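You operate a simulated robot arm through the tools that you are given. There is no shell and no other tool. Be economical: measure what you need, move in short steps, check, and stop when the job is done.

The job below is to be done with a simulated two-armed robot. You get a single attempt, and the scene is never put back.

JOB
Take the shop cloth from the top of the tall carton and hang it over the handle of the blocks drawer.

Only the result counts: the job must be done as asked and must still hold three seconds after the hand-in. Knocking over, shifting, dropping, spilling or breaking anything else fails it. Flat cloth is picked up by pressing the open fingertips on it (5 to 10 N) and closing them slowly along it; thin cloth reads only 2 to 8 mm in the jaws.

ROBOT AND FRAMES
Two 7-joint arms with two-finger parallel grippers on one trunk, on a base that drives. Base frame: it is fixed to the floor where the robot stands at the start and does not move with it; the origin is under the middle of the robot, x ahead of it, y to its left, z up. Lengths are in cm, angles in rad, forces in N, time in s.
The left shoulder is at the start at [7, 16.3, 93.9], the right one opposite. With the tool pointing down near the work surface each hand reaches from about 36 to 86 cm from the robot's upright axis, wherever it stands, measured 20 degrees to its own side. Payload 3.43 kg a hand.
The TCP of each hand is the grasp point between the finger pads, 3.4 cm short of the fingertips. In the tool frame z runs along the fingers and y along their closing line. The gripper opens to 12.8 cm. The fingers are 2.4 cm wide and 1.2 cm thick; the gripper's body (4.8 by 13 cm) begins 9.6 cm behind the TCP.
Orientation is told as [roll, pitch, yaw] about the base's x, y, z axes, in that order, counted from this pose: with the fingers straight down and closing along the base's y, the tool's x points along the base's -x, its y along +y and its z along -z.

CONTROLS
- The arms move only by the tool drive_tool. It takes "left_deltas", "right_deltas" or both (then of equal length, played together; a hand with none holds still); each is a list of rows, each a list of 7 numbers: the shift along the tool's x, y, z in mm, then the turn, a rotation vector about the tool's x, y, z in rad, then the closure, from 0 (fully open) to 1 (shut). In form: [[tx, ty, tz, rx, ry, rz, fingers], ...]. A call has 1 to 10 rows; each row is the pose to reach, as a shift and turn from the pose commanded when the call began, along the tool's axes at that moment. Rows are played at 5 a second. More than 5 cm and 0.15 rad between two rows, or a gripper value outside its range, and nothing of the call is played. A pose out of reach is approached as far as the arm can. The call stops where the force on the tool passes 40 N (or 10 N more than at its start, if that is more) or the arm is blocked; 0.2 s more then pass. The fingers move at their own pace (about 15.3 cm/s each) and stop on an object; they squeeze with about 31 N. The grip force told is the motor's: it shows also when the fingers shut on nothing. Time passes only in rows, and 0.2 s behind the last, so rows that repeat a pose let the fingers close. The reply holds the time, the measured pose of the TCP, the force on the tool along the base axes, the opening and the grip force, in the units named above and with some noise.
- Cameras (640 x 400 px; columns grow to the right, rows downward): "scene" is now at [12.15, 4.58, 115.78]; the picture's right is [0.54, -0.84, 0.00], its down [-0.55, -0.35, -0.76] and it looks along [0.64, 0.41, -0.65] (base axes); focal length 229 px, centre (320, 200). "left" rides on the left gripper at [7.6, 1.1, -16] in its tool frame; the picture's right is [-0.15, 0.99, 0.00], its down [-0.88, -0.13, -0.46] and it looks along [-0.45, -0.07, 0.89] (tool axes); focal length 234 px, centre (320, 200). "right" rides on the right gripper at [7.6, -1.1, -16] in its tool frame; the picture's right is [0.15, 0.99, 0.00], its down [-0.88, 0.13, -0.46] and it looks along [-0.45, 0.07, 0.89] (tool axes); focal length 234 px, centre (320, 200). There is no depth. A picture from a camera that has moved, and an enlarged one, comes with that camera's place and axes in the base frame and with its lens.
- snapshot(camera): a new picture of that camera. The clock stands still meanwhile.
- slide_trunk(by): slides the trunk up (or, below 0, down) by that many cm; the arms and the scene camera ride with it, the base frame stays. It gives what a move gives, with no picture.
- roll_base(legs): drives the robot by 1 to 6 legs, each [ahead, left, turn to the left] in cm, cm and rad, along the robot's own axes; the way and the turn of a leg run together, so that a leg with both is an arc; at most 150 cm and 3.142 rad a leg. The arms and the cameras ride along, it lands a little off, and it stops where it bumps. It gives what a move gives.
- pan_tilt(pan, tilt): turns the head with the scene camera to pan (to the left, within 1.501 rad either way) and tilt (down, from -0.506 to 1.204), counted from straight ahead of the robot. It gives what a move gives.
- inspect(camera, box): a new picture of the part [left, top, right, bottom] of that camera's present view, enlarged. The clock stands still meanwhile.
- close_job(): hands the job in; it is judged then, once.

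Work in short steps. Places have to be worked out from the pictures, the camera data and where the tool is seen: move nearer, look again, correct. Check each grasp and each placing, and mend what went wrong. You have 120 turns and 92 pictures in all, those below and enlarged ones among them. Open the grippers and draw the arms clear of the work before you hand the job in, unless the task says otherwise; then end with one line.

The tools are called after "Call:" by a JSON object that holds its "api" and its "payload". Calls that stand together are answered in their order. drive_tool: Moves the arms, as the interface text tells. Its arguments: {"type":"object","properties":{"left_deltas":{"type":"array"},"right_deltas":{"type":"array"}},"required":[]} The other tools are called the same way: slide_trunk (by) slides the trunk up or down; roll_base (legs) drives the base; pan_tilt (pan, tilt) turns the head that bears the scene camera; snapshot (camera) takes a picture; inspect (camera, box) takes an enlarged picture of a part of a camera's view; close_job () hands the job in.

At the start:

```text
time_s: 0.0
left_tool_pos: [41.94, 59.02, 95.89]
left_ee_rot: [0.001, 0.0, -0.001]
left_wrist_force: [0.2, -0.3, -0.3]
left_width: 12.8
left_grasp_force: 0.0
right_tool_pos: [71.96, 5.49, 98.66]
right_ee_rot: [0.0, 0.002, 0.0]
right_wrist_force: [-0.6, 0.4, 0.5]
right_width: 12.8
right_grasp_force: 0.0
trunk travel left (down, up): [-41.9, 52.1]
robot x, y, heading: [0.09, -0.26, 0.001]
head pan, tilt: [0.567, 0.712]
```

scene: 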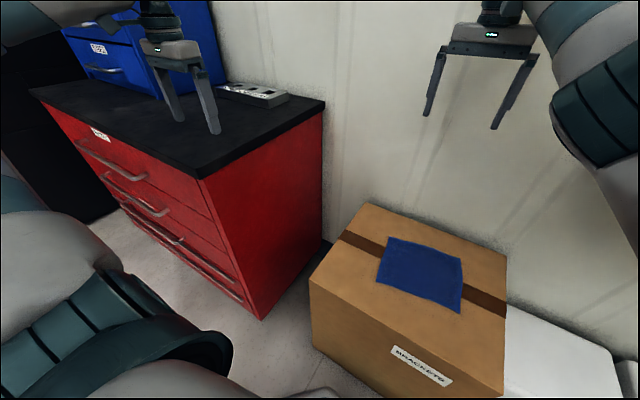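
right: 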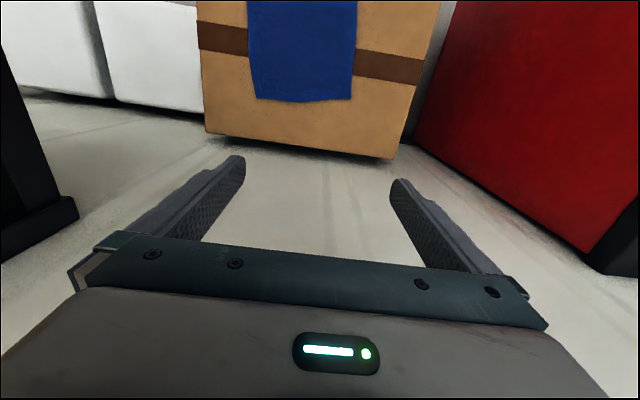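
left: 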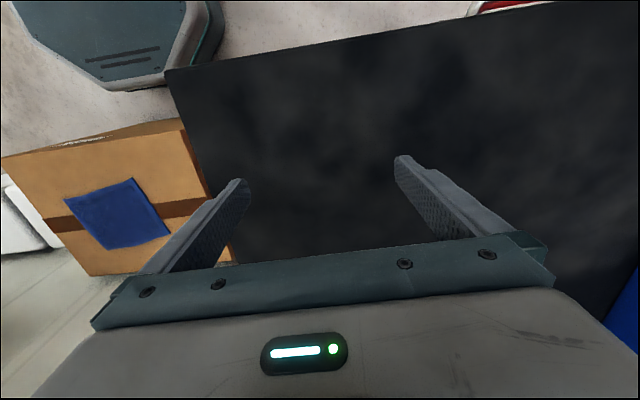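

I'll read the drawer labels and look at the carton and cloth more closely first.

Call:
{"api": "inspect", "payload": {"camera": "scene", "box": [20, 0, 340, 200]}}

Call:
{"api": "inspect", "payload": {"camera": "scene", "box": [300, 190, 620, 390]}}

Call:
{"api": "pan_tilt", "payload": {"pan": 1.2, "tilt": 0.6}}

Call:
{"api": "snapshot", "payload": {"camera": "scene"}}

```text
2.00 times, centred on (180, 100) of scene
camera zoom: at [12.15, 4.58, 115.78], right [0.54, -0.84, 0.0], down [-0.55, -0.35, -0.76], along [0.64, 0.41, -0.65], focal length 458 px, centre (600, 400)
```

zoom: 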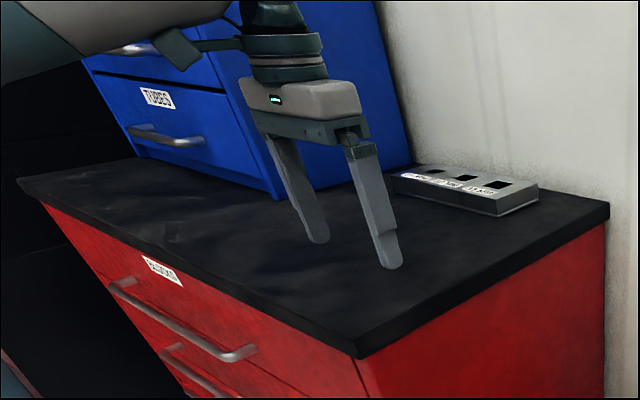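

```text
2.00 times, centred on (460, 290) of scene
camera zoom: at [12.15, 4.58, 115.78], right [0.54, -0.84, 0.0], down [-0.55, -0.35, -0.76], along [0.64, 0.41, -0.65], focal length 458 px, centre (40, 20)
```

zoom: 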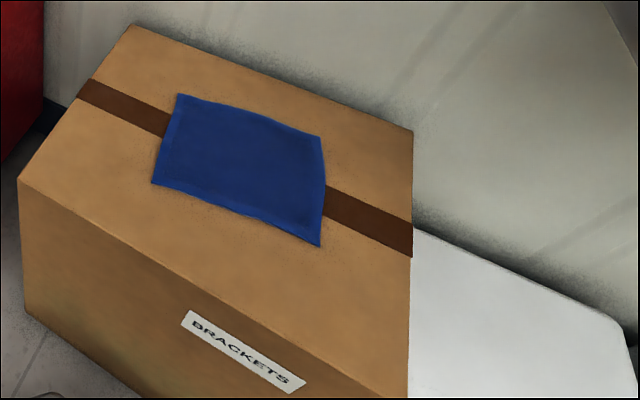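

```text
time_s: 1.0
left_tool_pos: [41.9, 58.9, 95.88]
left_ee_rot: [0.0, 0.001, 0.0]
left_wrist_force: [0.6, -0.1, -0.6]
left_width: 12.79
left_grasp_force: 0.1
right_tool_pos: [72.05, 5.64, 98.49]
right_ee_rot: [0.0, 0.002, 0.001]
right_wrist_force: [0.2, -0.3, -0.2]
right_width: 12.8
right_grasp_force: 0.1
trunk travel left (down, up): [-41.9, 52.1]
robot x, y, heading: [0.23, 0.03, 0.0]
head pan, tilt: [1.201, 0.6]
```

```text
86 pictures are left
camera scene: at [8.23, 8.28, 116.74], right [0.93, -0.36, 0.0], down [-0.2, -0.53, -0.82], along [0.3, 0.77, -0.57], focal length 229 px, centre (320, 200)
```

scene: 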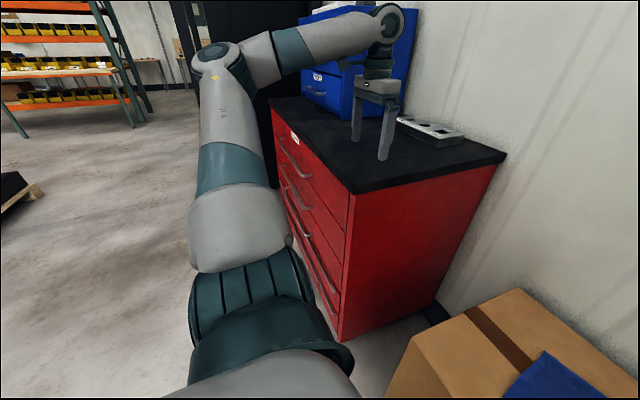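

The red cabinet's top drawer has the likely label. I'll zoom in on it and on the drawers.

Call:
{"api": "inspect", "payload": {"camera": "scene", "box": [260, 110, 380, 185]}}

Call:
{"api": "inspect", "payload": {"camera": "scene", "box": [240, 90, 480, 240]}}

```text
5.33 times, centred on (320, 148) of scene
camera zoom: at [8.23, 8.28, 116.74], right [0.93, -0.36, 0.0], down [-0.2, -0.53, -0.82], along [0.3, 0.77, -0.57], focal length 1223 px, centre (320, 480)
```

zoom: 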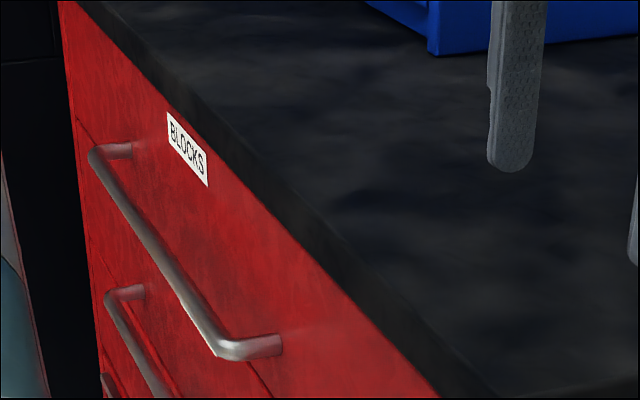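

```text
2.67 times, centred on (360, 165) of scene
camera zoom: at [8.23, 8.28, 116.74], right [0.93, -0.36, 0.0], down [-0.2, -0.53, -0.82], along [0.3, 0.77, -0.57], focal length 611 px, centre (213, 293)
```

zoom: 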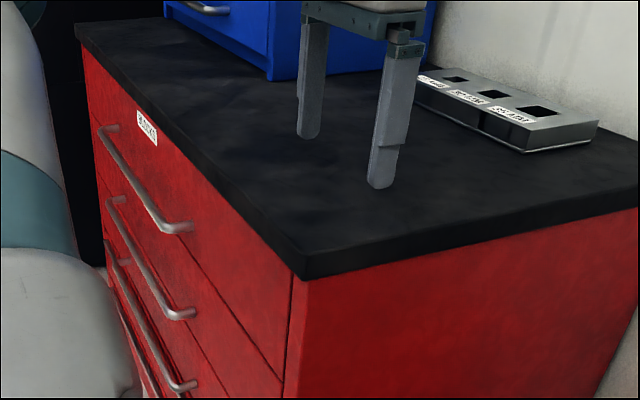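

The blocks drawer is the top drawer of the red cabinet. I put its bar at x≈28, z≈78.5, y≈77–114. The carton top is at z≈56 and the cloth's near edge is around (51, -1). I'll move the right hand over the near edge and turn it so it closes across that edge.

Call:
{"api": "drive_tool", "payload": {"right_deltas": [[17, -6, 20, 0, 0, 0.141, 0], [34, -12, 40, 0, 0, 0.282, 0], [51, -18, 60, 0, 0, 0.423, 0.1], [68, -24, 80, 0, 0, 0.564, 0.2], [85, -30, 100, 0, 0, 0.705, 0.3], [102, -36, 120, 0, 0, 0.846, 0.4], [119, -42, 140, 0, 0, 0.987, 0.5], [136, -48, 160, 0, 0, 1.128, 0.6], [153, -54, 180, 0, 0, 1.269, 0.61], [170, -60, 200, 0, 0, 1.41, 0.61]]}}

Call:
{"api": "snapshot", "payload": {"camera": "right"}}

Call:
{"api": "pan_tilt", "payload": {"pan": 0.2, "tilt": 0.8}}

Call:
{"api": "snapshot", "payload": {"camera": "scene"}}

```text
time_s: 3.2
left_tool_pos: [37.55, 70.46, 94.69]
left_ee_rot: [-0.019, 0.007, 0.216]
left_wrist_force: [-0.9, 1.8, -1.9]
left_width: 12.81
left_grasp_force: 0.1
right_tool_pos: [62.66, 15.1, 78.17]
right_ee_rot: [-0.01, -0.018, -1.193]
right_wrist_force: [1.6, -1.4, -0.3]
right_width: 4.98
right_grasp_force: 0.1
trunk travel left (down, up): [-41.9, 52.1]
robot x, y, heading: [9.41, 2.36, 0.216]
head pan, tilt: [1.201, 0.6]
```

```text
83 pictures are left
camera right: at [58.8, 21.98, 94.0], right [0.87, 0.5, -0.01], down [0.45, -0.76, 0.47], along [0.23, -0.41, -0.88], focal length 234 px, centre (320, 200)
```

right: 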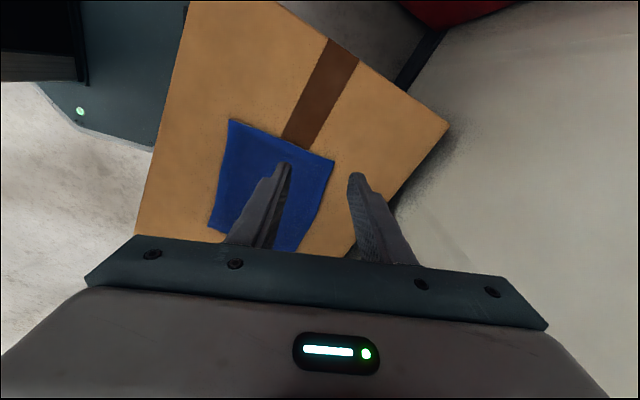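

```text
time_s: 4.5
left_tool_pos: [37.43, 70.25, 94.67]
left_ee_rot: [-0.019, 0.005, 0.217]
left_wrist_force: [1.9, 0.4, 1.0]
left_width: 12.8
left_grasp_force: 0.1
right_tool_pos: [62.23, 15.03, 78.27]
right_ee_rot: [-0.011, -0.013, -1.183]
right_wrist_force: [-0.5, -0.5, -0.7]
right_width: 5.0
right_grasp_force: 0.1
trunk travel left (down, up): [-41.9, 52.1]
robot x, y, heading: [8.97, 1.98, 0.222]
head pan, tilt: [0.201, 0.799]
```

```text
82 pictures are left
camera scene: at [21.41, 8.4, 114.9], right [0.41, -0.91, 0.02], down [-0.66, -0.3, -0.69], along [0.64, 0.27, -0.72], focal length 229 px, centre (320, 200)
```

scene: 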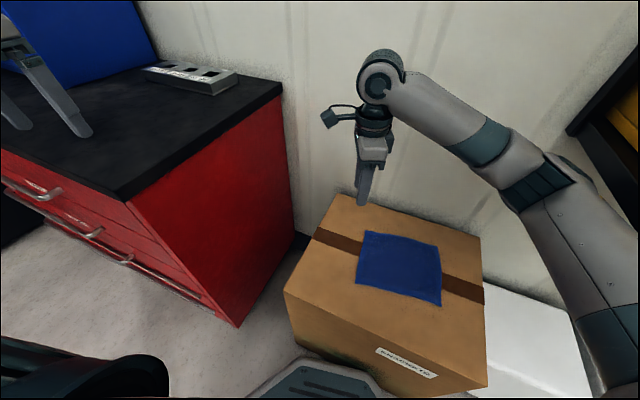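

The base shifted and turned during that arm move: its heading is now 0.22. I need to know what it touched before moving again, so I'm looking to the right and down.

Call:
{"api": "pan_tilt", "payload": {"pan": -0.8, "tilt": 0.6}}

Call:
{"api": "snapshot", "payload": {"camera": "scene"}}

Call:
{"api": "snapshot", "payload": {"camera": "left"}}

```text
time_s: 5.8
left_tool_pos: [37.5, 70.3, 94.71]
left_ee_rot: [-0.016, 0.003, 0.215]
left_wrist_force: [1.2, 0.2, 0.2]
left_width: 12.81
left_grasp_force: 0.1
right_tool_pos: [62.29, 15.09, 78.18]
right_ee_rot: [-0.011, -0.013, -1.184]
right_wrist_force: [0.1, 0.0, 0.0]
right_width: 5.03
right_grasp_force: 0.1
trunk travel left (down, up): [-41.9, 52.1]
robot x, y, heading: [8.72, 2.16, 0.213]
head pan, tilt: [-0.799, 0.6]
```

```text
81 pictures are left
camera scene: at [21.45, 0.3, 116.75], right [-0.55, -0.83, 0.02], down [-0.47, 0.3, -0.83], along [0.69, -0.46, -0.56], focal length 229 px, centre (320, 200)
```

scene: 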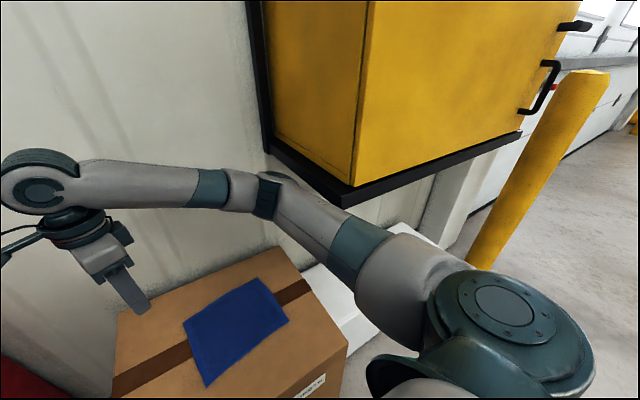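

```text
80 pictures are left
camera left: at [29.89, 70.05, 110.68], right [-0.07, 1.0, -0.02], down [0.89, 0.07, 0.45], along [0.45, 0.02, -0.89], focal length 234 px, centre (320, 200)
```

left: 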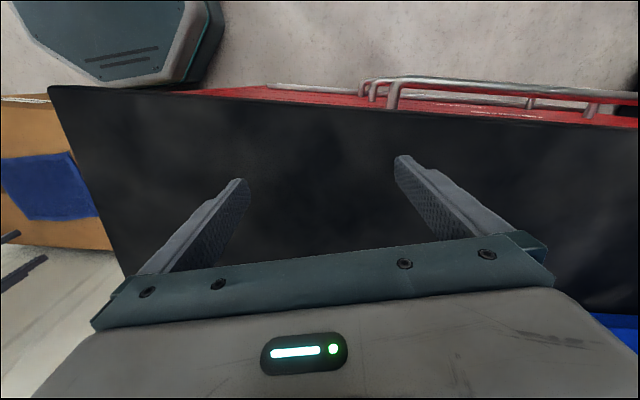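

The right elbow swung into the space under the yellow wall cabinet and that pushed the base. I'll back straight away from it, which also draws the left hand off the red cabinet.

Call:
{"api": "roll_base", "payload": {"legs": [[-25, 6, 0]]}}

Call:
{"api": "snapshot", "payload": {"camera": "scene"}}

```text
time_s: 6.5
left_tool_pos: [36.37, 69.94, 95.75]
left_ee_rot: [-0.006, -0.002, 0.23]
left_wrist_force: [-1.6, 0.1, 0.6]
left_width: 12.78
left_grasp_force: 0.1
right_tool_pos: [61.7, 15.58, 78.64]
right_ee_rot: [-0.001, -0.005, -1.167]
right_wrist_force: [-0.7, 0.8, -0.7]
right_width: 4.99
right_grasp_force: 0.1
trunk travel left (down, up): [-41.9, 52.1]
robot x, y, heading: [9.16, 2.29, 0.228]
head pan, tilt: [-0.799, 0.6]
stopped in leg 1: the robot was blocked; the commanded pose is now the measured one
```

```text
79 pictures are left
camera scene: at [21.09, -0.47, 116.86], right [-0.54, -0.84, 0.01], down [-0.47, 0.3, -0.83], along [0.69, -0.45, -0.56], focal length 229 px, centre (320, 200)
```

scene: 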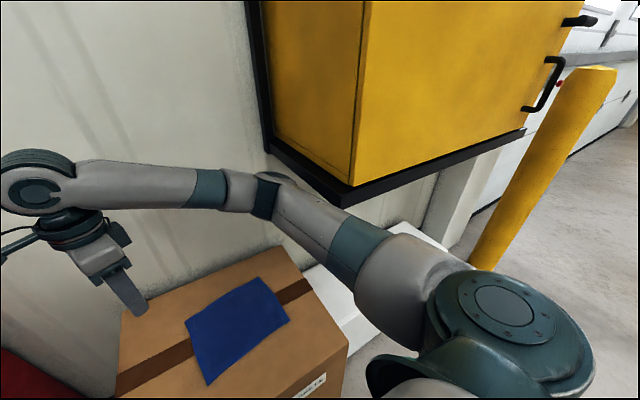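

Backing up was blocked, so something is still touching. I'll look left and far right for the contact.

Call:
{"api": "pan_tilt", "payload": {"pan": 1.4, "tilt": 0.7}}

Call:
{"api": "snapshot", "payload": {"camera": "scene"}}

Call:
{"api": "pan_tilt", "payload": {"pan": -1.4, "tilt": 0.8}}

Call:
{"api": "snapshot", "payload": {"camera": "scene"}}

```text
time_s: 8.6
left_tool_pos: [36.65, 70.16, 95.24]
left_ee_rot: [-0.012, 0.003, 0.226]
left_wrist_force: [-0.2, 1.3, -0.2]
left_width: 12.78
left_grasp_force: 0.0
right_tool_pos: [61.84, 15.36, 78.36]
right_ee_rot: [-0.003, -0.009, -1.17]
right_wrist_force: [-0.2, -0.2, -0.8]
right_width: 4.98
right_grasp_force: 0.1
trunk travel left (down, up): [-41.9, 52.1]
robot x, y, heading: [8.37, 2.26, 0.22]
head pan, tilt: [1.4, 0.7]
```

```text
78 pictures are left
camera scene: at [13.3, 13.04, 115.77], right [1.0, 0.05, 0.0], down [0.03, -0.65, -0.76], along [-0.04, 0.76, -0.65], focal length 229 px, centre (320, 200)
```

scene: 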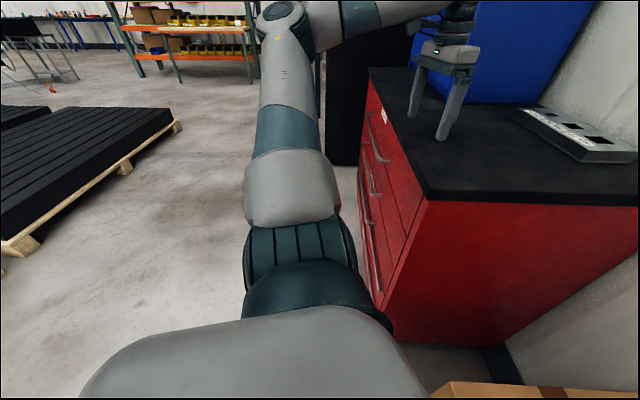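

```text
time_s: 11.0
left_tool_pos: [36.68, 70.08, 95.19]
left_ee_rot: [-0.012, 0.002, 0.226]
left_wrist_force: [0.0, 0.8, -0.1]
left_width: 12.83
left_grasp_force: 0.1
right_tool_pos: [61.74, 15.39, 78.32]
right_ee_rot: [-0.003, -0.007, -1.174]
right_wrist_force: [1.0, 0.1, -0.2]
right_width: 4.99
right_grasp_force: 0.0
trunk travel left (down, up): [-41.9, 52.1]
robot x, y, heading: [8.97, 2.42, 0.224]
head pan, tilt: [-1.4, 0.799]
```

```text
77 pictures are left
camera scene: at [16.85, -2.91, 115.1], right [-0.92, -0.39, 0.0], down [-0.28, 0.65, -0.7], along [0.27, -0.65, -0.71], focal length 229 px, centre (320, 200)
```

scene: 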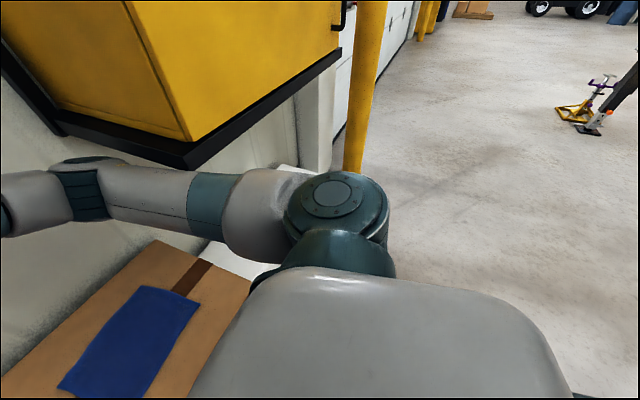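

The right upper arm and elbow look pressed against the left side of the yellow cabinet's tray. I'll slide the base a little left to free it before backing out.

Call:
{"api": "roll_base", "payload": {"legs": [[0, 6, 0]]}}

Call:
{"api": "snapshot", "payload": {"camera": "scene"}}

```text
time_s: 12.0
left_tool_pos: [35.46, 75.12, 95.87]
left_ee_rot: [-0.006, 0.001, 0.224]
left_wrist_force: [0.6, 0.1, 0.0]
left_width: 12.81
left_grasp_force: 0.0
right_tool_pos: [60.61, 20.45, 78.49]
right_ee_rot: [0.0, 0.002, -1.174]
right_wrist_force: [-0.4, -0.1, -0.5]
right_width: 5.0
right_grasp_force: 0.1
trunk travel left (down, up): [-41.9, 52.1]
robot x, y, heading: [7.52, 8.37, 0.225]
head pan, tilt: [-1.4, 0.799]
```

```text
76 pictures are left
camera scene: at [15.47, 1.98, 115.06], right [-0.92, -0.38, 0.0], down [-0.28, 0.66, -0.7], along [0.27, -0.65, -0.72], focal length 229 px, centre (320, 200)
```

scene: 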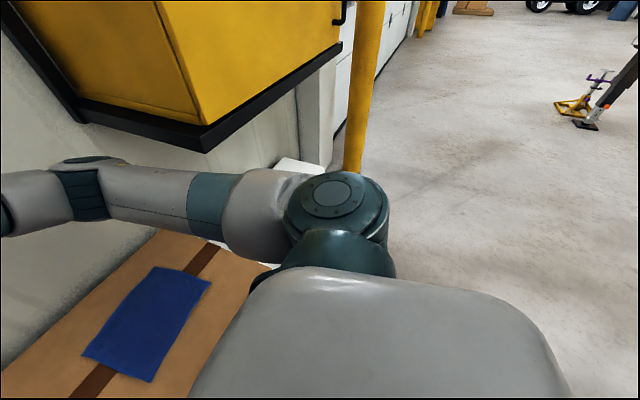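

The arm is free and the tilt is gone. Now I'll back up along world -x, then turn to heading 0.

Call:
{"api": "roll_base", "payload": {"legs": [[-24.4, 5.6, 0]]}}

```text
time_s: 13.8
left_tool_pos: [10.15, 75.01, 95.98]
left_ee_rot: [-0.002, -0.001, 0.225]
left_wrist_force: [-0.5, -0.4, 0.1]
left_width: 12.8
left_grasp_force: 0.1
right_tool_pos: [35.47, 20.29, 78.51]
right_ee_rot: [0.001, -0.002, -1.176]
right_wrist_force: [0.2, -0.5, 0.9]
right_width: 4.99
right_grasp_force: 0.1
trunk travel left (down, up): [-41.9, 52.1]
robot x, y, heading: [-17.3, 8.32, 0.222]
head pan, tilt: [-1.4, 0.799]
```

Now I'll reach forward from here, which keeps the right elbow well short of the tray, to a hover over the cloth's near edge.

Call:
{"api": "drive_tool", "payload": {"right_deltas": [[-27, 10, 5, 0, 0, 0.024, 0.61], [-53, 20, 10, 0, 0, 0.047, 0.61], [-80, 31, 15, 0, 0, 0.07, 0.61], [-106, 41, 20, 0, 0, 0.094, 0.61], [-133, 51, 30, 0, 0, 0.117, 0.61], [-159, 61, 40, 0, 0, 0.14, 0.61], [-186, 71, 50, 0, 0, 0.164, 0.61], [-212, 82, 60, 0, 0, 0.187, 0.61], [-239, 92, 70, 0, 0, 0.21, 0.61], [-265, 102, 80, 0, 0, 0.234, 0.61]]}}

Call:
{"api": "snapshot", "payload": {"camera": "right"}}

Call:
{"api": "pan_tilt", "payload": {"pan": -0.3, "tilt": 0.6}}

Call:
{"api": "snapshot", "payload": {"camera": "scene"}}

```text
time_s: 16.0
left_tool_pos: [10.13, 74.86, 96.02]
left_ee_rot: [0.002, 0.001, 0.225]
left_wrist_force: [-0.1, -0.4, 0.0]
left_width: 12.81
left_grasp_force: 0.1
right_tool_pos: [55.34, -0.2, 70.52]
right_ee_rot: [0.0, 0.0, -1.409]
right_wrist_force: [-0.1, -1.1, 0.1]
right_width: 5.0
right_grasp_force: 0.0
trunk travel left (down, up): [-41.9, 52.1]
robot x, y, heading: [-17.67, 8.17, 0.222]
head pan, tilt: [-1.4, 0.799]
```

```text
75 pictures are left
camera right: at [52.94, 7.06, 86.47], right [0.95, 0.3, 0.0], down [0.27, -0.85, 0.45], along [0.14, -0.43, -0.89], focal length 234 px, centre (320, 200)
```

right: 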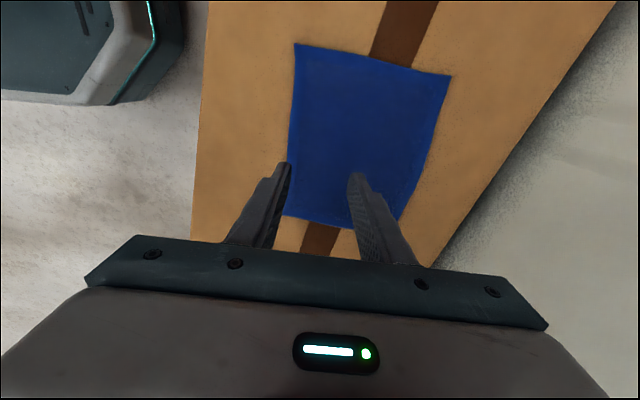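

```text
time_s: 17.4
left_tool_pos: [10.26, 74.84, 95.81]
left_ee_rot: [0.0, 0.0, 0.225]
left_wrist_force: [-0.8, -0.9, 0.1]
left_width: 12.81
left_grasp_force: 0.0
right_tool_pos: [55.22, -0.17, 70.59]
right_ee_rot: [0.001, 0.003, -1.408]
right_wrist_force: [-0.6, 1.3, 0.8]
right_width: 4.97
right_grasp_force: 0.0
trunk travel left (down, up): [-41.9, 52.1]
robot x, y, heading: [-17.73, 8.11, 0.223]
head pan, tilt: [-0.3, 0.6]
```

```text
74 pictures are left
camera scene: at [-3.91, 8.47, 116.74], right [-0.08, -1.0, 0.0], down [-0.56, 0.04, -0.82], along [0.82, -0.06, -0.57], focal length 229 px, centre (320, 200)
```

scene: 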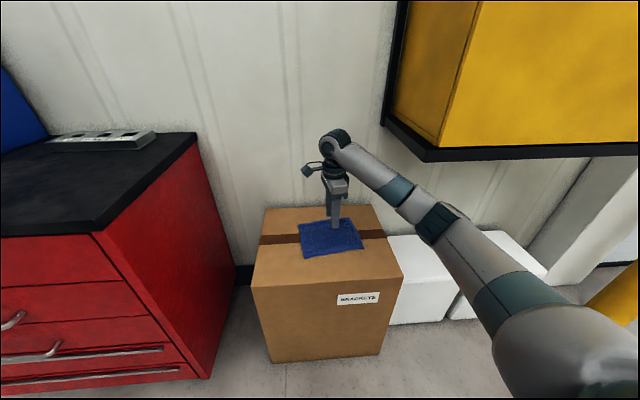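

The cloth corners match my estimate and the carton hasn't moved. Descending to about 1 cm above contact.

Call:
{"api": "drive_tool", "payload": {"right_deltas": [[0, 2, 30, 0, 0, 0, 0.61], [0, 5, 60, 0, 0, 0, 0.61], [0, 5, 85, 0, 0, 0, 0.61], [0, 5, 97, 0, 0, 0, 0.61], [0, 5, 102, 0, 0, 0, 0.61]]}}

Call:
{"api": "snapshot", "payload": {"camera": "right"}}

```text
time_s: 18.6
left_tool_pos: [10.23, 74.83, 95.93]
left_ee_rot: [0.0, 0.0, 0.227]
left_wrist_force: [0.7, -0.2, 0.7]
left_width: 12.82
left_grasp_force: 0.1
right_tool_pos: [55.71, -0.07, 60.43]
right_ee_rot: [-0.001, 0.003, -1.409]
right_wrist_force: [-0.1, -0.1, 0.4]
right_width: 4.99
right_grasp_force: 0.1
trunk travel left (down, up): [-41.9, 52.1]
robot x, y, heading: [-17.72, 7.9, 0.224]
head pan, tilt: [-0.3, 0.6]
```

```text
73 pictures are left
camera right: at [53.37, 7.17, 76.35], right [0.95, 0.3, 0.0], down [0.27, -0.85, 0.45], along [0.14, -0.43, -0.89], focal length 234 px, centre (320, 200)
```

right: 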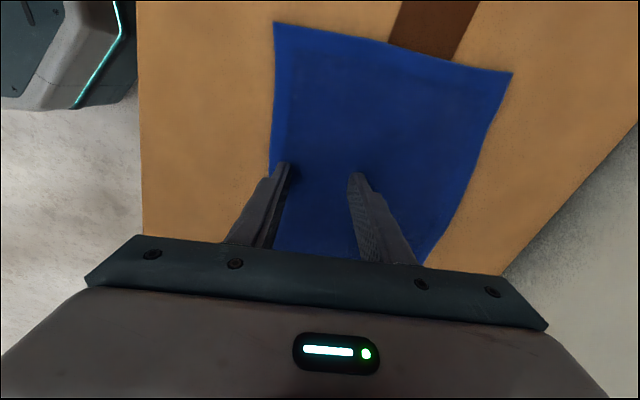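

The near finger sits right at the edge, so I'll shift 8 mm inward and go down slowly, watching the force.

Call:
{"api": "drive_tool", "payload": {"right_deltas": [[0, 8, 0, 0, 0, 0, 0.61], [0, 8, 3, 0, 0, 0, 0.61], [0, 8, 6, 0, 0, 0, 0.61], [0, 8, 8, 0, 0, 0, 0.61]]}}

```text
time_s: 19.6
left_tool_pos: [10.1, 74.78, 95.93]
left_ee_rot: [-0.001, 0.002, 0.225]
left_wrist_force: [0.1, 0.6, 0.3]
left_width: 12.79
left_grasp_force: 0.0
right_tool_pos: [56.52, -0.13, 59.7]
right_ee_rot: [0.003, 0.002, -1.408]
right_wrist_force: [1.2, 1.1, 8.3]
right_width: 5.0
right_grasp_force: 0.1
trunk travel left (down, up): [-41.9, 52.1]
robot x, y, heading: [-17.61, 8.04, 0.226]
head pan, tilt: [-0.3, 0.6]
```

Contact at 8 N, which is in the asked range. Closing slowly along the cloth.

Call:
{"api": "drive_tool", "payload": {"right_deltas": [[0, 0, 0, 0, 0, 0, 0.65], [0, 0, 0, 0, 0, 0, 0.7], [0, 0, 0, 0, 0, 0, 0.75], [0, 0, 0, 0, 0, 0, 0.8], [0, 0, 0, 0, 0, 0, 0.85], [0, 0, 0, 0, 0, 0, 0.9], [0, 0, 0, 0, 0, 0, 0.95], [0, 0, 0, 0, 0, 0, 1.0], [0, 0, 0, 0, 0, 0, 1.0], [0, 0, 0, 0, 0, 0, 1.0]]}}

Call:
{"api": "snapshot", "payload": {"camera": "right"}}

```text
time_s: 21.8
left_tool_pos: [10.16, 74.93, 95.93]
left_ee_rot: [-0.002, 0.0, 0.227]
left_wrist_force: [0.1, -0.4, -0.1]
left_width: 12.83
left_grasp_force: 0.0
right_tool_pos: [56.35, 0.13, 59.74]
right_ee_rot: [0.001, -0.001, -1.409]
right_wrist_force: [-0.6, 0.3, 15.5]
right_width: 0.48
right_grasp_force: 30.4
trunk travel left (down, up): [-41.9, 52.1]
robot x, y, heading: [-17.33, 8.13, 0.225]
head pan, tilt: [-0.3, 0.6]
```

```text
72 pictures are left
camera right: at [53.97, 7.29, 75.67], right [0.95, 0.3, 0.0], down [0.27, -0.85, 0.46], along [0.14, -0.43, -0.89], focal length 234 px, centre (320, 200)
```

right: 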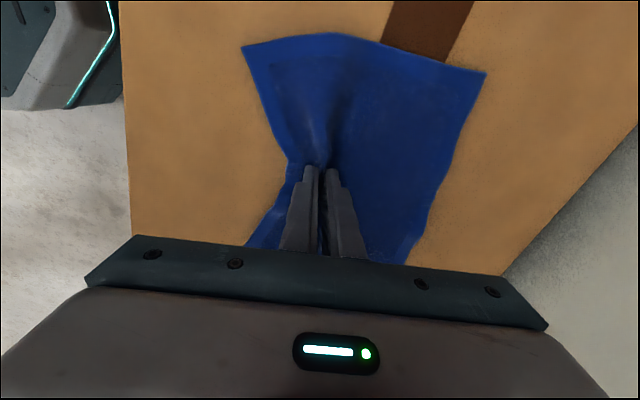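

The cloth is gripped at 4.8 mm with the fold close to the near edge. Lifting straight up.

Call:
{"api": "drive_tool", "payload": {"right_deltas": [[0, 0, -10, 0, 0, 0, 1], [0, 0, -40, 0, 0, 0, 1], [0, 0, -75, 0, 0, 0, 1], [0, 0, -110, 0, 0, 0, 1], [0, 0, -145, 0, 0, 0, 1], [0, 0, -180, 0, 0, 0, 1], [0, 0, -215, 0, 0, 0, 1], [0, 0, -250, 0, 0, 0, 1], [0, 0, -285, 0, 0, 0, 1], [0, 0, -300, 0, 0, 0, 1]]}}

Call:
{"api": "snapshot", "payload": {"camera": "scene"}}

```text
time_s: 24.0
left_tool_pos: [10.1, 74.82, 95.9]
left_ee_rot: [-0.002, 0.0, 0.226]
left_wrist_force: [-0.3, 1.3, -0.6]
left_width: 12.79
left_grasp_force: 0.0
right_tool_pos: [56.25, -0.05, 89.64]
right_ee_rot: [0.0, -0.001, -1.408]
right_wrist_force: [-0.1, -0.1, -1.0]
right_width: 0.44
right_grasp_force: 30.9
trunk travel left (down, up): [-41.9, 52.1]
robot x, y, heading: [-17.76, 8.08, 0.22]
head pan, tilt: [-0.3, 0.6]
```

```text
71 pictures are left
camera scene: at [-3.91, 8.49, 116.73], right [-0.08, -1.0, 0.0], down [-0.56, 0.04, -0.82], along [0.82, -0.06, -0.57], focal length 229 px, centre (320, 200)
```

scene: 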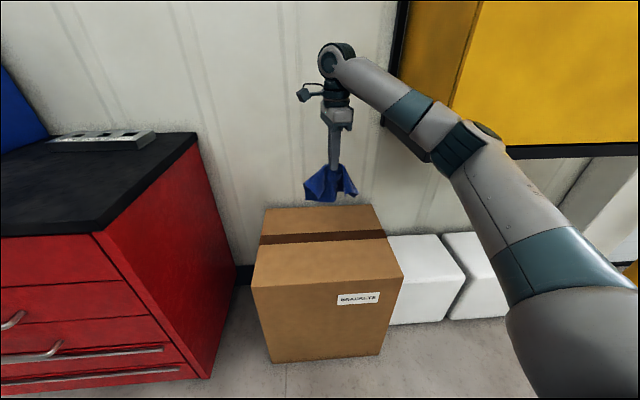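

The cloth hangs from the right hand. I'll back away from the wall cabinet, square up to heading 0, then crab left in front of the red cabinet while staying well back.

Call:
{"api": "roll_base", "payload": {"legs": [[-41, 9.2, 0], [0, 0, -0.22]]}}

Call:
{"api": "pan_tilt", "payload": {"pan": 1.3, "tilt": 0.5}}

Call:
{"api": "snapshot", "payload": {"camera": "scene"}}

```text
time_s: 27.4
left_tool_pos: [-19.01, 66.64, 95.95]
left_ee_rot: [0.0, 0.002, 0.007]
left_wrist_force: [0.1, -1.4, -0.2]
left_width: 12.77
left_grasp_force: 0.0
right_tool_pos: [9.77, -16.43, 89.61]
right_ee_rot: [-0.001, 0.003, -1.625]
right_wrist_force: [0.9, 0.4, 0.1]
right_width: 0.4
right_grasp_force: 30.8
trunk travel left (down, up): [-41.9, 52.1]
robot x, y, heading: [-60.71, 7.63, 0.006]
head pan, tilt: [-0.3, 0.6]
```

```text
time_s: 29.1
left_tool_pos: [-19.1, 66.67, 95.82]
left_ee_rot: [0.0, 0.0, 0.008]
left_wrist_force: [-0.3, 0.0, 0.6]
left_width: 12.8
left_grasp_force: 0.0
right_tool_pos: [9.77, -16.42, 89.63]
right_ee_rot: [0.001, 0.002, -1.626]
right_wrist_force: [0.5, -0.6, 0.4]
right_width: 0.45
right_grasp_force: 30.0
trunk travel left (down, up): [-41.9, 52.1]
robot x, y, heading: [-60.81, 7.41, 0.005]
head pan, tilt: [1.3, 0.499]
```

```text
70 pictures are left
camera scene: at [-53.32, 16.2, 117.65], right [0.97, -0.26, 0.0], down [-0.13, -0.46, -0.88], along [0.23, 0.85, -0.48], focal length 229 px, centre (320, 200)
```

scene: 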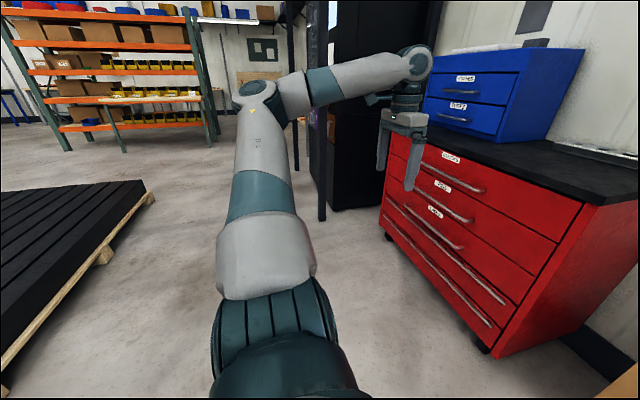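

There's a rack post near (-5, 187) on the left, so I'll bring the left arm in before driving. First I'll zoom in on the handle to locate it from here.

Call:
{"api": "inspect", "payload": {"camera": "scene", "box": [370, 120, 610, 270]}}

```text
2.67 times, centred on (490, 195) of scene
camera zoom: at [-53.32, 16.2, 117.65], right [0.97, -0.26, 0.0], down [-0.13, -0.46, -0.88], along [0.23, 0.85, -0.48], focal length 611 px, centre (-133, 213)
```

zoom: 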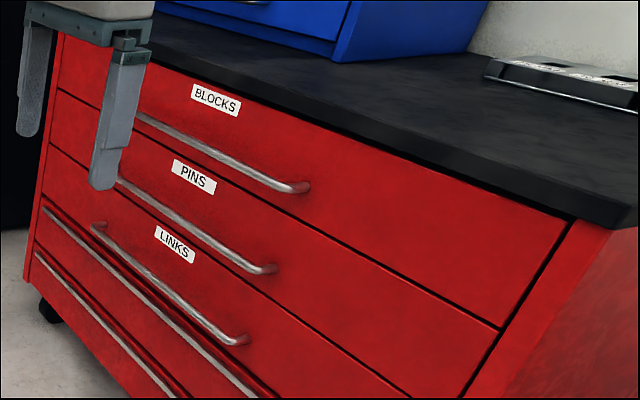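

The handle's right end is near (28.5, 78, 77.5) and the bar runs left to y≈114. I'll bring the left arm in to clear the rack post.

Call:
{"api": "drive_tool", "payload": {"left_deltas": [[6, -21, -10, 0, 0, 0, 0], [12, -42, -20, 0, 0, 0, 0], [18, -63, -30, 0, 0, 0, 0], [24, -84, -40, 0, 0, 0, 0], [30, -105, -50, 0, 0, 0, 0], [36, -126, -60, 0, 0, 0, 0], [42, -147, -70, 0, 0, 0, 0], [48, -168, -80, 0, 0, 0, 0], [54, -189, -90, 0, 0, 0, 0], [60, -210, -100, 0, 0, 0, 0]]}}

Call:
{"api": "snapshot", "payload": {"camera": "scene"}}

```text
time_s: 31.3
left_tool_pos: [-25.07, 45.67, 105.92]
left_ee_rot: [0.0, 0.001, 0.008]
left_wrist_force: [0.6, 0.2, 0.4]
left_width: 12.81
left_grasp_force: 0.1
right_tool_pos: [9.67, -16.47, 89.68]
right_ee_rot: [0.0, 0.001, -1.626]
right_wrist_force: [0.0, 0.0, 0.0]
right_width: 0.45
right_grasp_force: 30.7
trunk travel left (down, up): [-41.9, 52.1]
robot x, y, heading: [-60.45, 7.38, 0.008]
head pan, tilt: [1.3, 0.499]
```

```text
68 pictures are left
camera scene: at [-53.35, 16.11, 117.65], right [0.97, -0.26, 0.0], down [-0.12, -0.46, -0.88], along [0.23, 0.85, -0.48], focal length 229 px, centre (320, 200)
```

scene: 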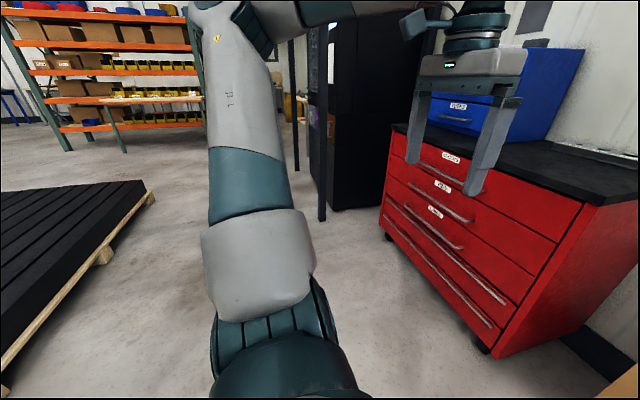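

The way is clear. Driving left by 97 cm.

Call:
{"api": "roll_base", "payload": {"legs": [[0, 97, 0]]}}

Call:
{"api": "pan_tilt", "payload": {"pan": -0.2, "tilt": 0.5}}

Call:
{"api": "snapshot", "payload": {"camera": "scene"}}

Call:
{"api": "snapshot", "payload": {"camera": "right"}}

```text
time_s: 36.3
left_tool_pos: [-25.13, 141.44, 105.9]
left_ee_rot: [0.0, 0.0, 0.0]
left_wrist_force: [0.4, 0.5, 0.9]
left_width: 12.83
left_grasp_force: 0.1
right_tool_pos: [9.24, 79.02, 89.62]
right_ee_rot: [-0.001, -0.001, -1.631]
right_wrist_force: [0.2, 0.0, 0.3]
right_width: 0.44
right_grasp_force: 31.5
trunk travel left (down, up): [-41.9, 52.1]
robot x, y, heading: [-60.84, 103.17, 0.001]
head pan, tilt: [1.3, 0.499]
```

```text
time_s: 37.9
left_tool_pos: [-25.06, 141.42, 105.91]
left_ee_rot: [-0.001, 0.0, 0.0]
left_wrist_force: [-0.7, -0.1, -0.5]
left_width: 12.8
left_grasp_force: 0.1
right_tool_pos: [9.24, 79.0, 89.67]
right_ee_rot: [-0.002, 0.001, -1.633]
right_wrist_force: [0.8, 0.0, 0.3]
right_width: 0.41
right_grasp_force: 31.3
trunk travel left (down, up): [-41.9, 52.1]
robot x, y, heading: [-60.78, 103.06, -0.002]
head pan, tilt: [-0.201, 0.499]
```

```text
67 pictures are left
camera scene: at [-47.07, 101.46, 117.65], right [-0.2, -0.98, 0.0], down [-0.47, 0.1, -0.88], along [0.86, -0.17, -0.48], focal length 229 px, centre (320, 200)
```

scene: 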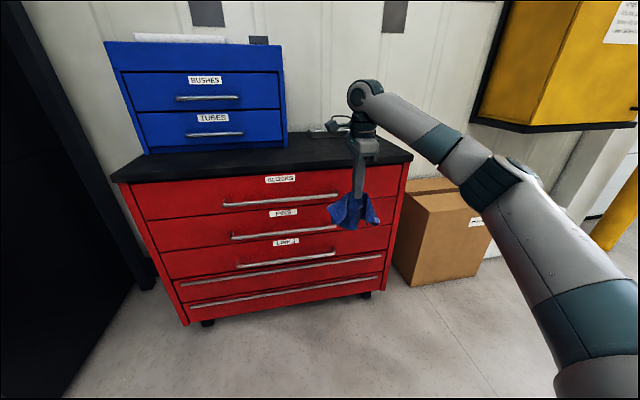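

```text
66 pictures are left
camera right: at [8.63, 86.65, 105.6], right [1.0, 0.09, 0.0], down [0.08, -0.89, 0.45], along [0.04, -0.45, -0.89], focal length 234 px, centre (320, 200)
```

right: 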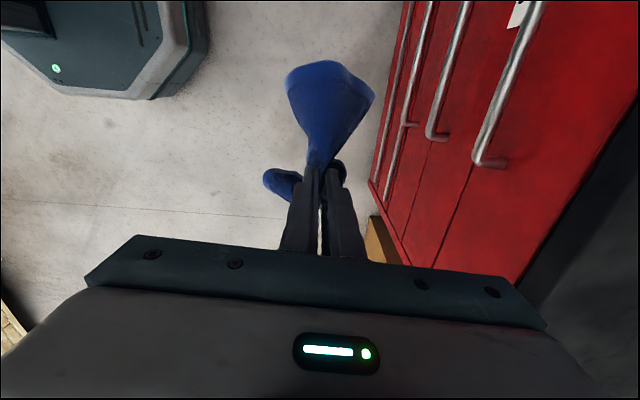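

The cloth is held well. The bar runs y≈80–121 at x≈29.5, z≈76.7, and the cabinet top's front edge overhangs at x≈30.5. I'll look closely at how the cloth hangs and at the bar-to-edge geometry.

Call:
{"api": "inspect", "payload": {"camera": "scene", "box": [280, 120, 440, 240]}}

Call:
{"api": "inspect", "payload": {"camera": "right", "box": [380, 0, 640, 200]}}

```text
3.33 times, centred on (360, 180) of scene
camera zoom: at [-47.07, 101.46, 117.65], right [-0.2, -0.98, 0.0], down [-0.47, 0.1, -0.88], along [0.86, -0.17, -0.48], focal length 764 px, centre (187, 267)
```

zoom: 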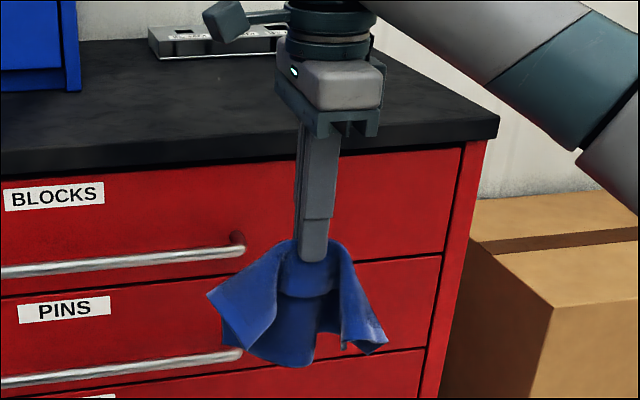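

```text
2.00 times, centred on (510, 100) of right
camera zoom: at [8.63, 86.65, 105.6], right [1.0, 0.09, 0.0], down [0.08, -0.89, 0.45], along [0.04, -0.45, -0.89], focal length 468 px, centre (-60, 400)
```

zoom: 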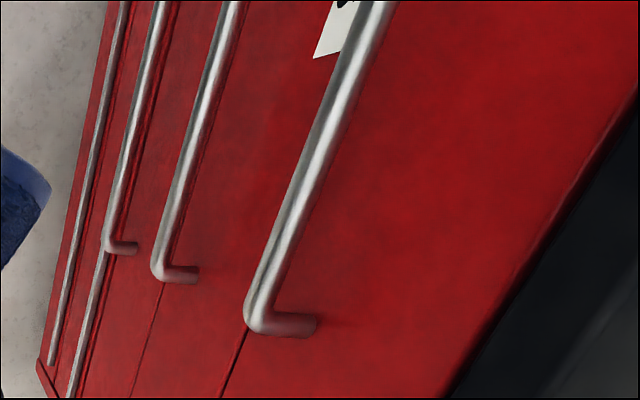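

The cloth hangs as a tent with one lobe to +y and one to -y. I'll turn the hand +90° so the lobes point fore and aft, to straddle the bar with one lobe dropping between the bar and the cabinet front. I'm raising it as well.

Call:
{"api": "drive_tool", "payload": {"right_deltas": [[0, 0, -12, 0, 0, -0.148, 1], [0, 0, -24, 0, 0, -0.296, 1], [0, 0, -36, 0, 0, -0.444, 1], [0, 0, -48, 0, 0, -0.592, 1], [0, 0, -60, 0, 0, -0.74, 1], [0, 0, -72, 0, 0, -0.888, 1], [0, 0, -84, 0, 0, -1.036, 1], [0, 0, -96, 0, 0, -1.184, 1], [0, 0, -108, 0, 0, -1.332, 1], [0, 0, -120, 0, 0, -1.48, 1]]}}

Call:
{"api": "snapshot", "payload": {"camera": "scene"}}

Call:
{"api": "snapshot", "payload": {"camera": "right"}}

Call:
{"api": "snapshot", "payload": {"camera": "left"}}

```text
time_s: 40.1
left_tool_pos: [-25.2, 141.45, 105.71]
left_ee_rot: [0.0, 0.0, 0.001]
left_wrist_force: [0.2, 0.8, -0.4]
left_width: 12.79
left_grasp_force: 0.0
right_tool_pos: [9.18, 78.99, 101.69]
right_ee_rot: [0.002, 0.0, -0.15]
right_wrist_force: [-1.3, 0.2, 0.2]
right_width: 0.42
right_grasp_force: 31.3
trunk travel left (down, up): [-41.9, 52.1]
robot x, y, heading: [-60.91, 103.09, -0.0]
head pan, tilt: [-0.201, 0.499]
```

```text
63 pictures are left
camera scene: at [-47.11, 101.49, 117.65], right [-0.2, -0.98, 0.0], down [-0.47, 0.1, -0.88], along [0.86, -0.18, -0.48], focal length 229 px, centre (320, 200)
```

scene: 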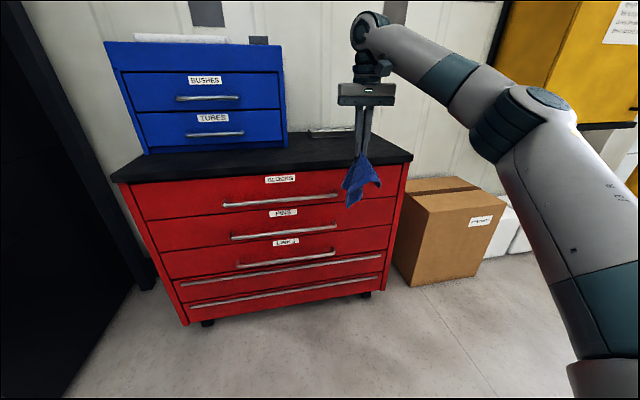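

```text
62 pictures are left
camera right: at [1.59, 78.96, 117.68], right [0.0, 1.0, 0.0], down [0.89, 0.0, 0.46], along [0.46, 0.0, -0.89], focal length 234 px, centre (320, 200)
```

right: 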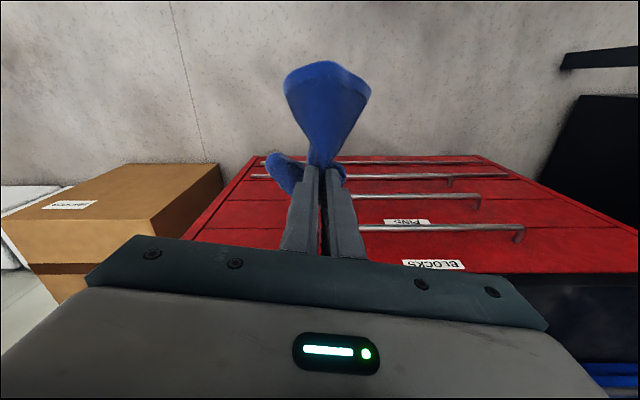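

```text
61 pictures are left
camera left: at [-32.68, 142.61, 121.89], right [0.15, 0.99, 0.0], down [0.88, -0.13, 0.46], along [0.45, -0.07, -0.89], focal length 234 px, centre (320, 200)
```

left: 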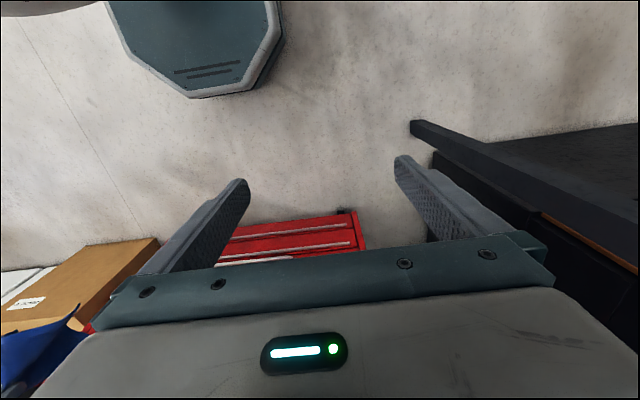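

The lobes now run fore and aft, with the big lobe to the front. I'll pull the right hand in and up for clearance before driving forward. At the same time I'll turn the left hand so its camera can watch from the side.

Call:
{"api": "drive_tool", "payload": {"right_deltas": [[17, 18, -4, 0, 0, -0.015, 1], [34, 35, -8, 0, 0, -0.03, 1], [50, 53, -12, 0, 0, -0.045, 1], [67, 71, -16, 0, 0, -0.06, 1], [84, 88, -20, 0, 0, -0.075, 1], [101, 106, -24, 0, 0, -0.09, 1], [118, 124, -28, 0, 0, -0.105, 1], [134, 142, -32, 0, 0, -0.12, 1], [151, 159, -36, 0, 0, -0.135, 1], [168, 177, -40, 0, 0, -0.15, 1]], "left_deltas": [[0, 0, 0, 0, 0, 0.1, 0], [0, 0, 0, 0, 0, 0.2, 0], [0, 0, 0, 0, 0, 0.3, 0], [0, 0, 0, 0, 0, 0.4, 0], [0, 0, 0, 0, 0, 0.5, 0], [0, 0, 0, 0, 0, 0.6, 0], [0, 0, 0, 0, 0, 0.7, 0], [0, 0, 0, 0, 0, 0.8, 0], [0, 0, 0, 0, 0, 0.9, 0], [0, 0, 0, 0, 0, 1.0, 0]]}}

Call:
{"api": "drive_tool", "payload": {"left_deltas": [[0, 0, 0, 0, 0.1, 0, 0], [0, 0, 0, 0, 0.2, 0, 0], [0, 0, 0, 0, 0.3, 0, 0], [0, 0, 0, 0, 0.4, 0, 0], [0, 0, 0, 0, 0.5, 0, 0], [0, 0, 0, 0, 0.6, 0, 0], [0, 0, 0, 0, 0.7, 0, 0]]}}

Call:
{"api": "snapshot", "payload": {"camera": "left"}}

```text
time_s: 42.3
left_tool_pos: [-25.04, 141.46, 105.88]
left_ee_rot: [-0.001, -0.004, -1.002]
left_wrist_force: [0.0, -0.3, -0.1]
left_width: 12.8
left_grasp_force: 0.2
right_tool_pos: [-4.73, 99.17, 105.56]
right_ee_rot: [0.001, 0.001, -0.003]
right_wrist_force: [-0.9, -0.8, -1.0]
right_width: 0.4
right_grasp_force: 30.3
trunk travel left (down, up): [-41.9, 52.1]
robot x, y, heading: [-60.97, 103.3, 0.003]
head pan, tilt: [-0.201, 0.499]
```

```text
time_s: 43.9
left_tool_pos: [-24.97, 141.43, 105.88]
left_ee_rot: [-0.003, 0.702, -0.999]
left_wrist_force: [0.5, 0.5, -0.6]
left_width: 12.8
left_grasp_force: 0.0
right_tool_pos: [-4.6, 99.02, 105.54]
right_ee_rot: [0.002, 0.001, -0.002]
right_wrist_force: [0.2, -0.5, 0.5]
right_width: 0.44
right_grasp_force: 30.6
trunk travel left (down, up): [-41.9, 52.1]
robot x, y, heading: [-60.95, 103.23, 0.001]
head pan, tilt: [-0.201, 0.499]
```

```text
60 pictures are left
camera left: at [-21.56, 138.28, 122.95], right [0.89, 0.44, -0.1], down [0.41, -0.88, -0.22], along [-0.18, 0.16, -0.97], focal length 234 px, centre (320, 200)
```

left: 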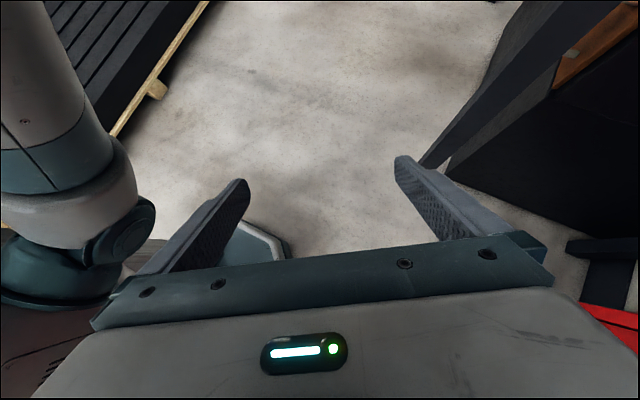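

Wrong tilt direction, so I'm reversing it to raise the left camera's view.

Call:
{"api": "drive_tool", "payload": {"left_deltas": [[0, 0, 0, 0, -0.14, 0, 0], [0, 0, 0, 0, -0.28, 0, 0], [0, 0, 0, 0, -0.42, 0, 0], [0, 0, 0, 0, -0.56, 0, 0], [0, 0, 0, 0, -0.7, 0, 0], [0, 0, 0, 0, -0.84, 0, 0], [0, 0, 0, 0, -0.98, 0, 0], [0, 0, 0, 0, -1.12, 0, 0], [0, 0, 0, 0, -1.26, 0, 0], [0, 0, 0, 0, -1.4, 0, 0]]}}

Call:
{"api": "snapshot", "payload": {"camera": "left"}}

```text
time_s: 46.1
left_tool_pos: [-25.11, 141.55, 105.85]
left_ee_rot: [-0.003, -0.702, -1.0]
left_wrist_force: [-0.1, -0.2, 0.1]
left_width: 12.8
left_grasp_force: 0.0
right_tool_pos: [-4.67, 99.06, 105.54]
right_ee_rot: [0.0, 0.001, -0.002]
right_wrist_force: [0.9, 0.3, -0.1]
right_width: 0.4
right_grasp_force: 31.3
trunk travel left (down, up): [-41.9, 52.1]
robot x, y, heading: [-60.97, 103.55, -0.001]
head pan, tilt: [-0.201, 0.499]
```

```text
59 pictures are left
camera left: at [-32.75, 155.73, 113.13], right [0.89, 0.44, 0.09], down [0.1, -0.39, 0.92], along [0.44, -0.81, -0.39], focal length 234 px, centre (320, 200)
```

left: 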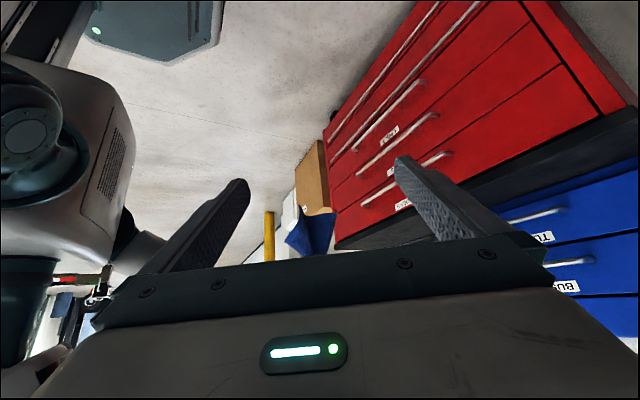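

The left camera, whose image is upside down, now sees the cloth and the drawer fronts. Driving forward 25 cm.

Call:
{"api": "roll_base", "payload": {"legs": [[25, 0, 0]]}}

Call:
{"api": "snapshot", "payload": {"camera": "left"}}

Call:
{"api": "snapshot", "payload": {"camera": "right"}}

Call:
{"api": "snapshot", "payload": {"camera": "scene"}}

```text
time_s: 47.9
left_tool_pos: [0.01, 141.45, 105.85]
left_ee_rot: [-0.001, -0.697, -0.997]
left_wrist_force: [-0.1, 0.8, -0.4]
left_width: 12.8
left_grasp_force: 0.1
right_tool_pos: [20.5, 99.05, 105.53]
right_ee_rot: [-0.001, 0.002, -0.001]
right_wrist_force: [1.0, 0.6, 0.2]
right_width: 0.42
right_grasp_force: 30.9
trunk travel left (down, up): [-41.9, 52.1]
robot x, y, heading: [-35.91, 103.33, 0.006]
head pan, tilt: [-0.201, 0.499]
```

```text
58 pictures are left
camera left: at [-7.65, 155.65, 113.22], right [0.89, 0.44, 0.09], down [0.1, -0.39, 0.92], along [0.44, -0.81, -0.39], focal length 234 px, centre (320, 200)
```

left: 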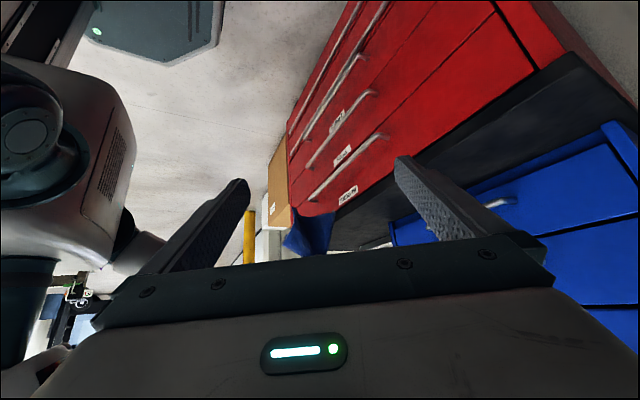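

```text
57 pictures are left
camera right: at [13.0, 98.02, 121.46], right [-0.15, 0.99, 0.0], down [0.88, 0.13, 0.45], along [0.45, 0.07, -0.89], focal length 234 px, centre (320, 200)
```

right: 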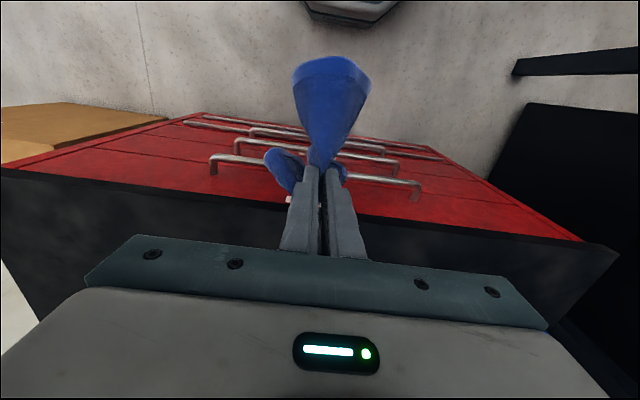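

```text
56 pictures are left
camera scene: at [-21.84, 101.5, 117.63], right [-0.2, -0.98, 0.0], down [-0.47, 0.09, -0.88], along [0.86, -0.17, -0.48], focal length 229 px, centre (320, 200)
```

scene: 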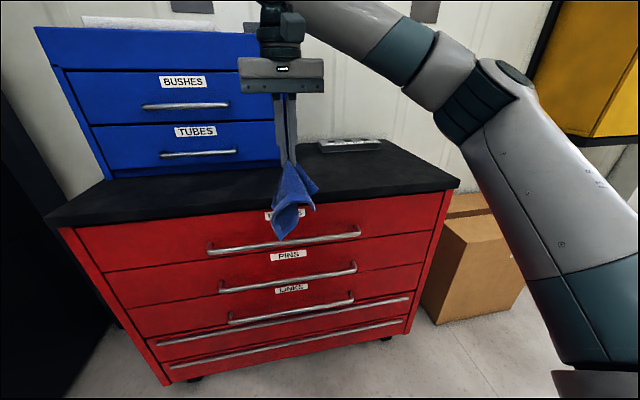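

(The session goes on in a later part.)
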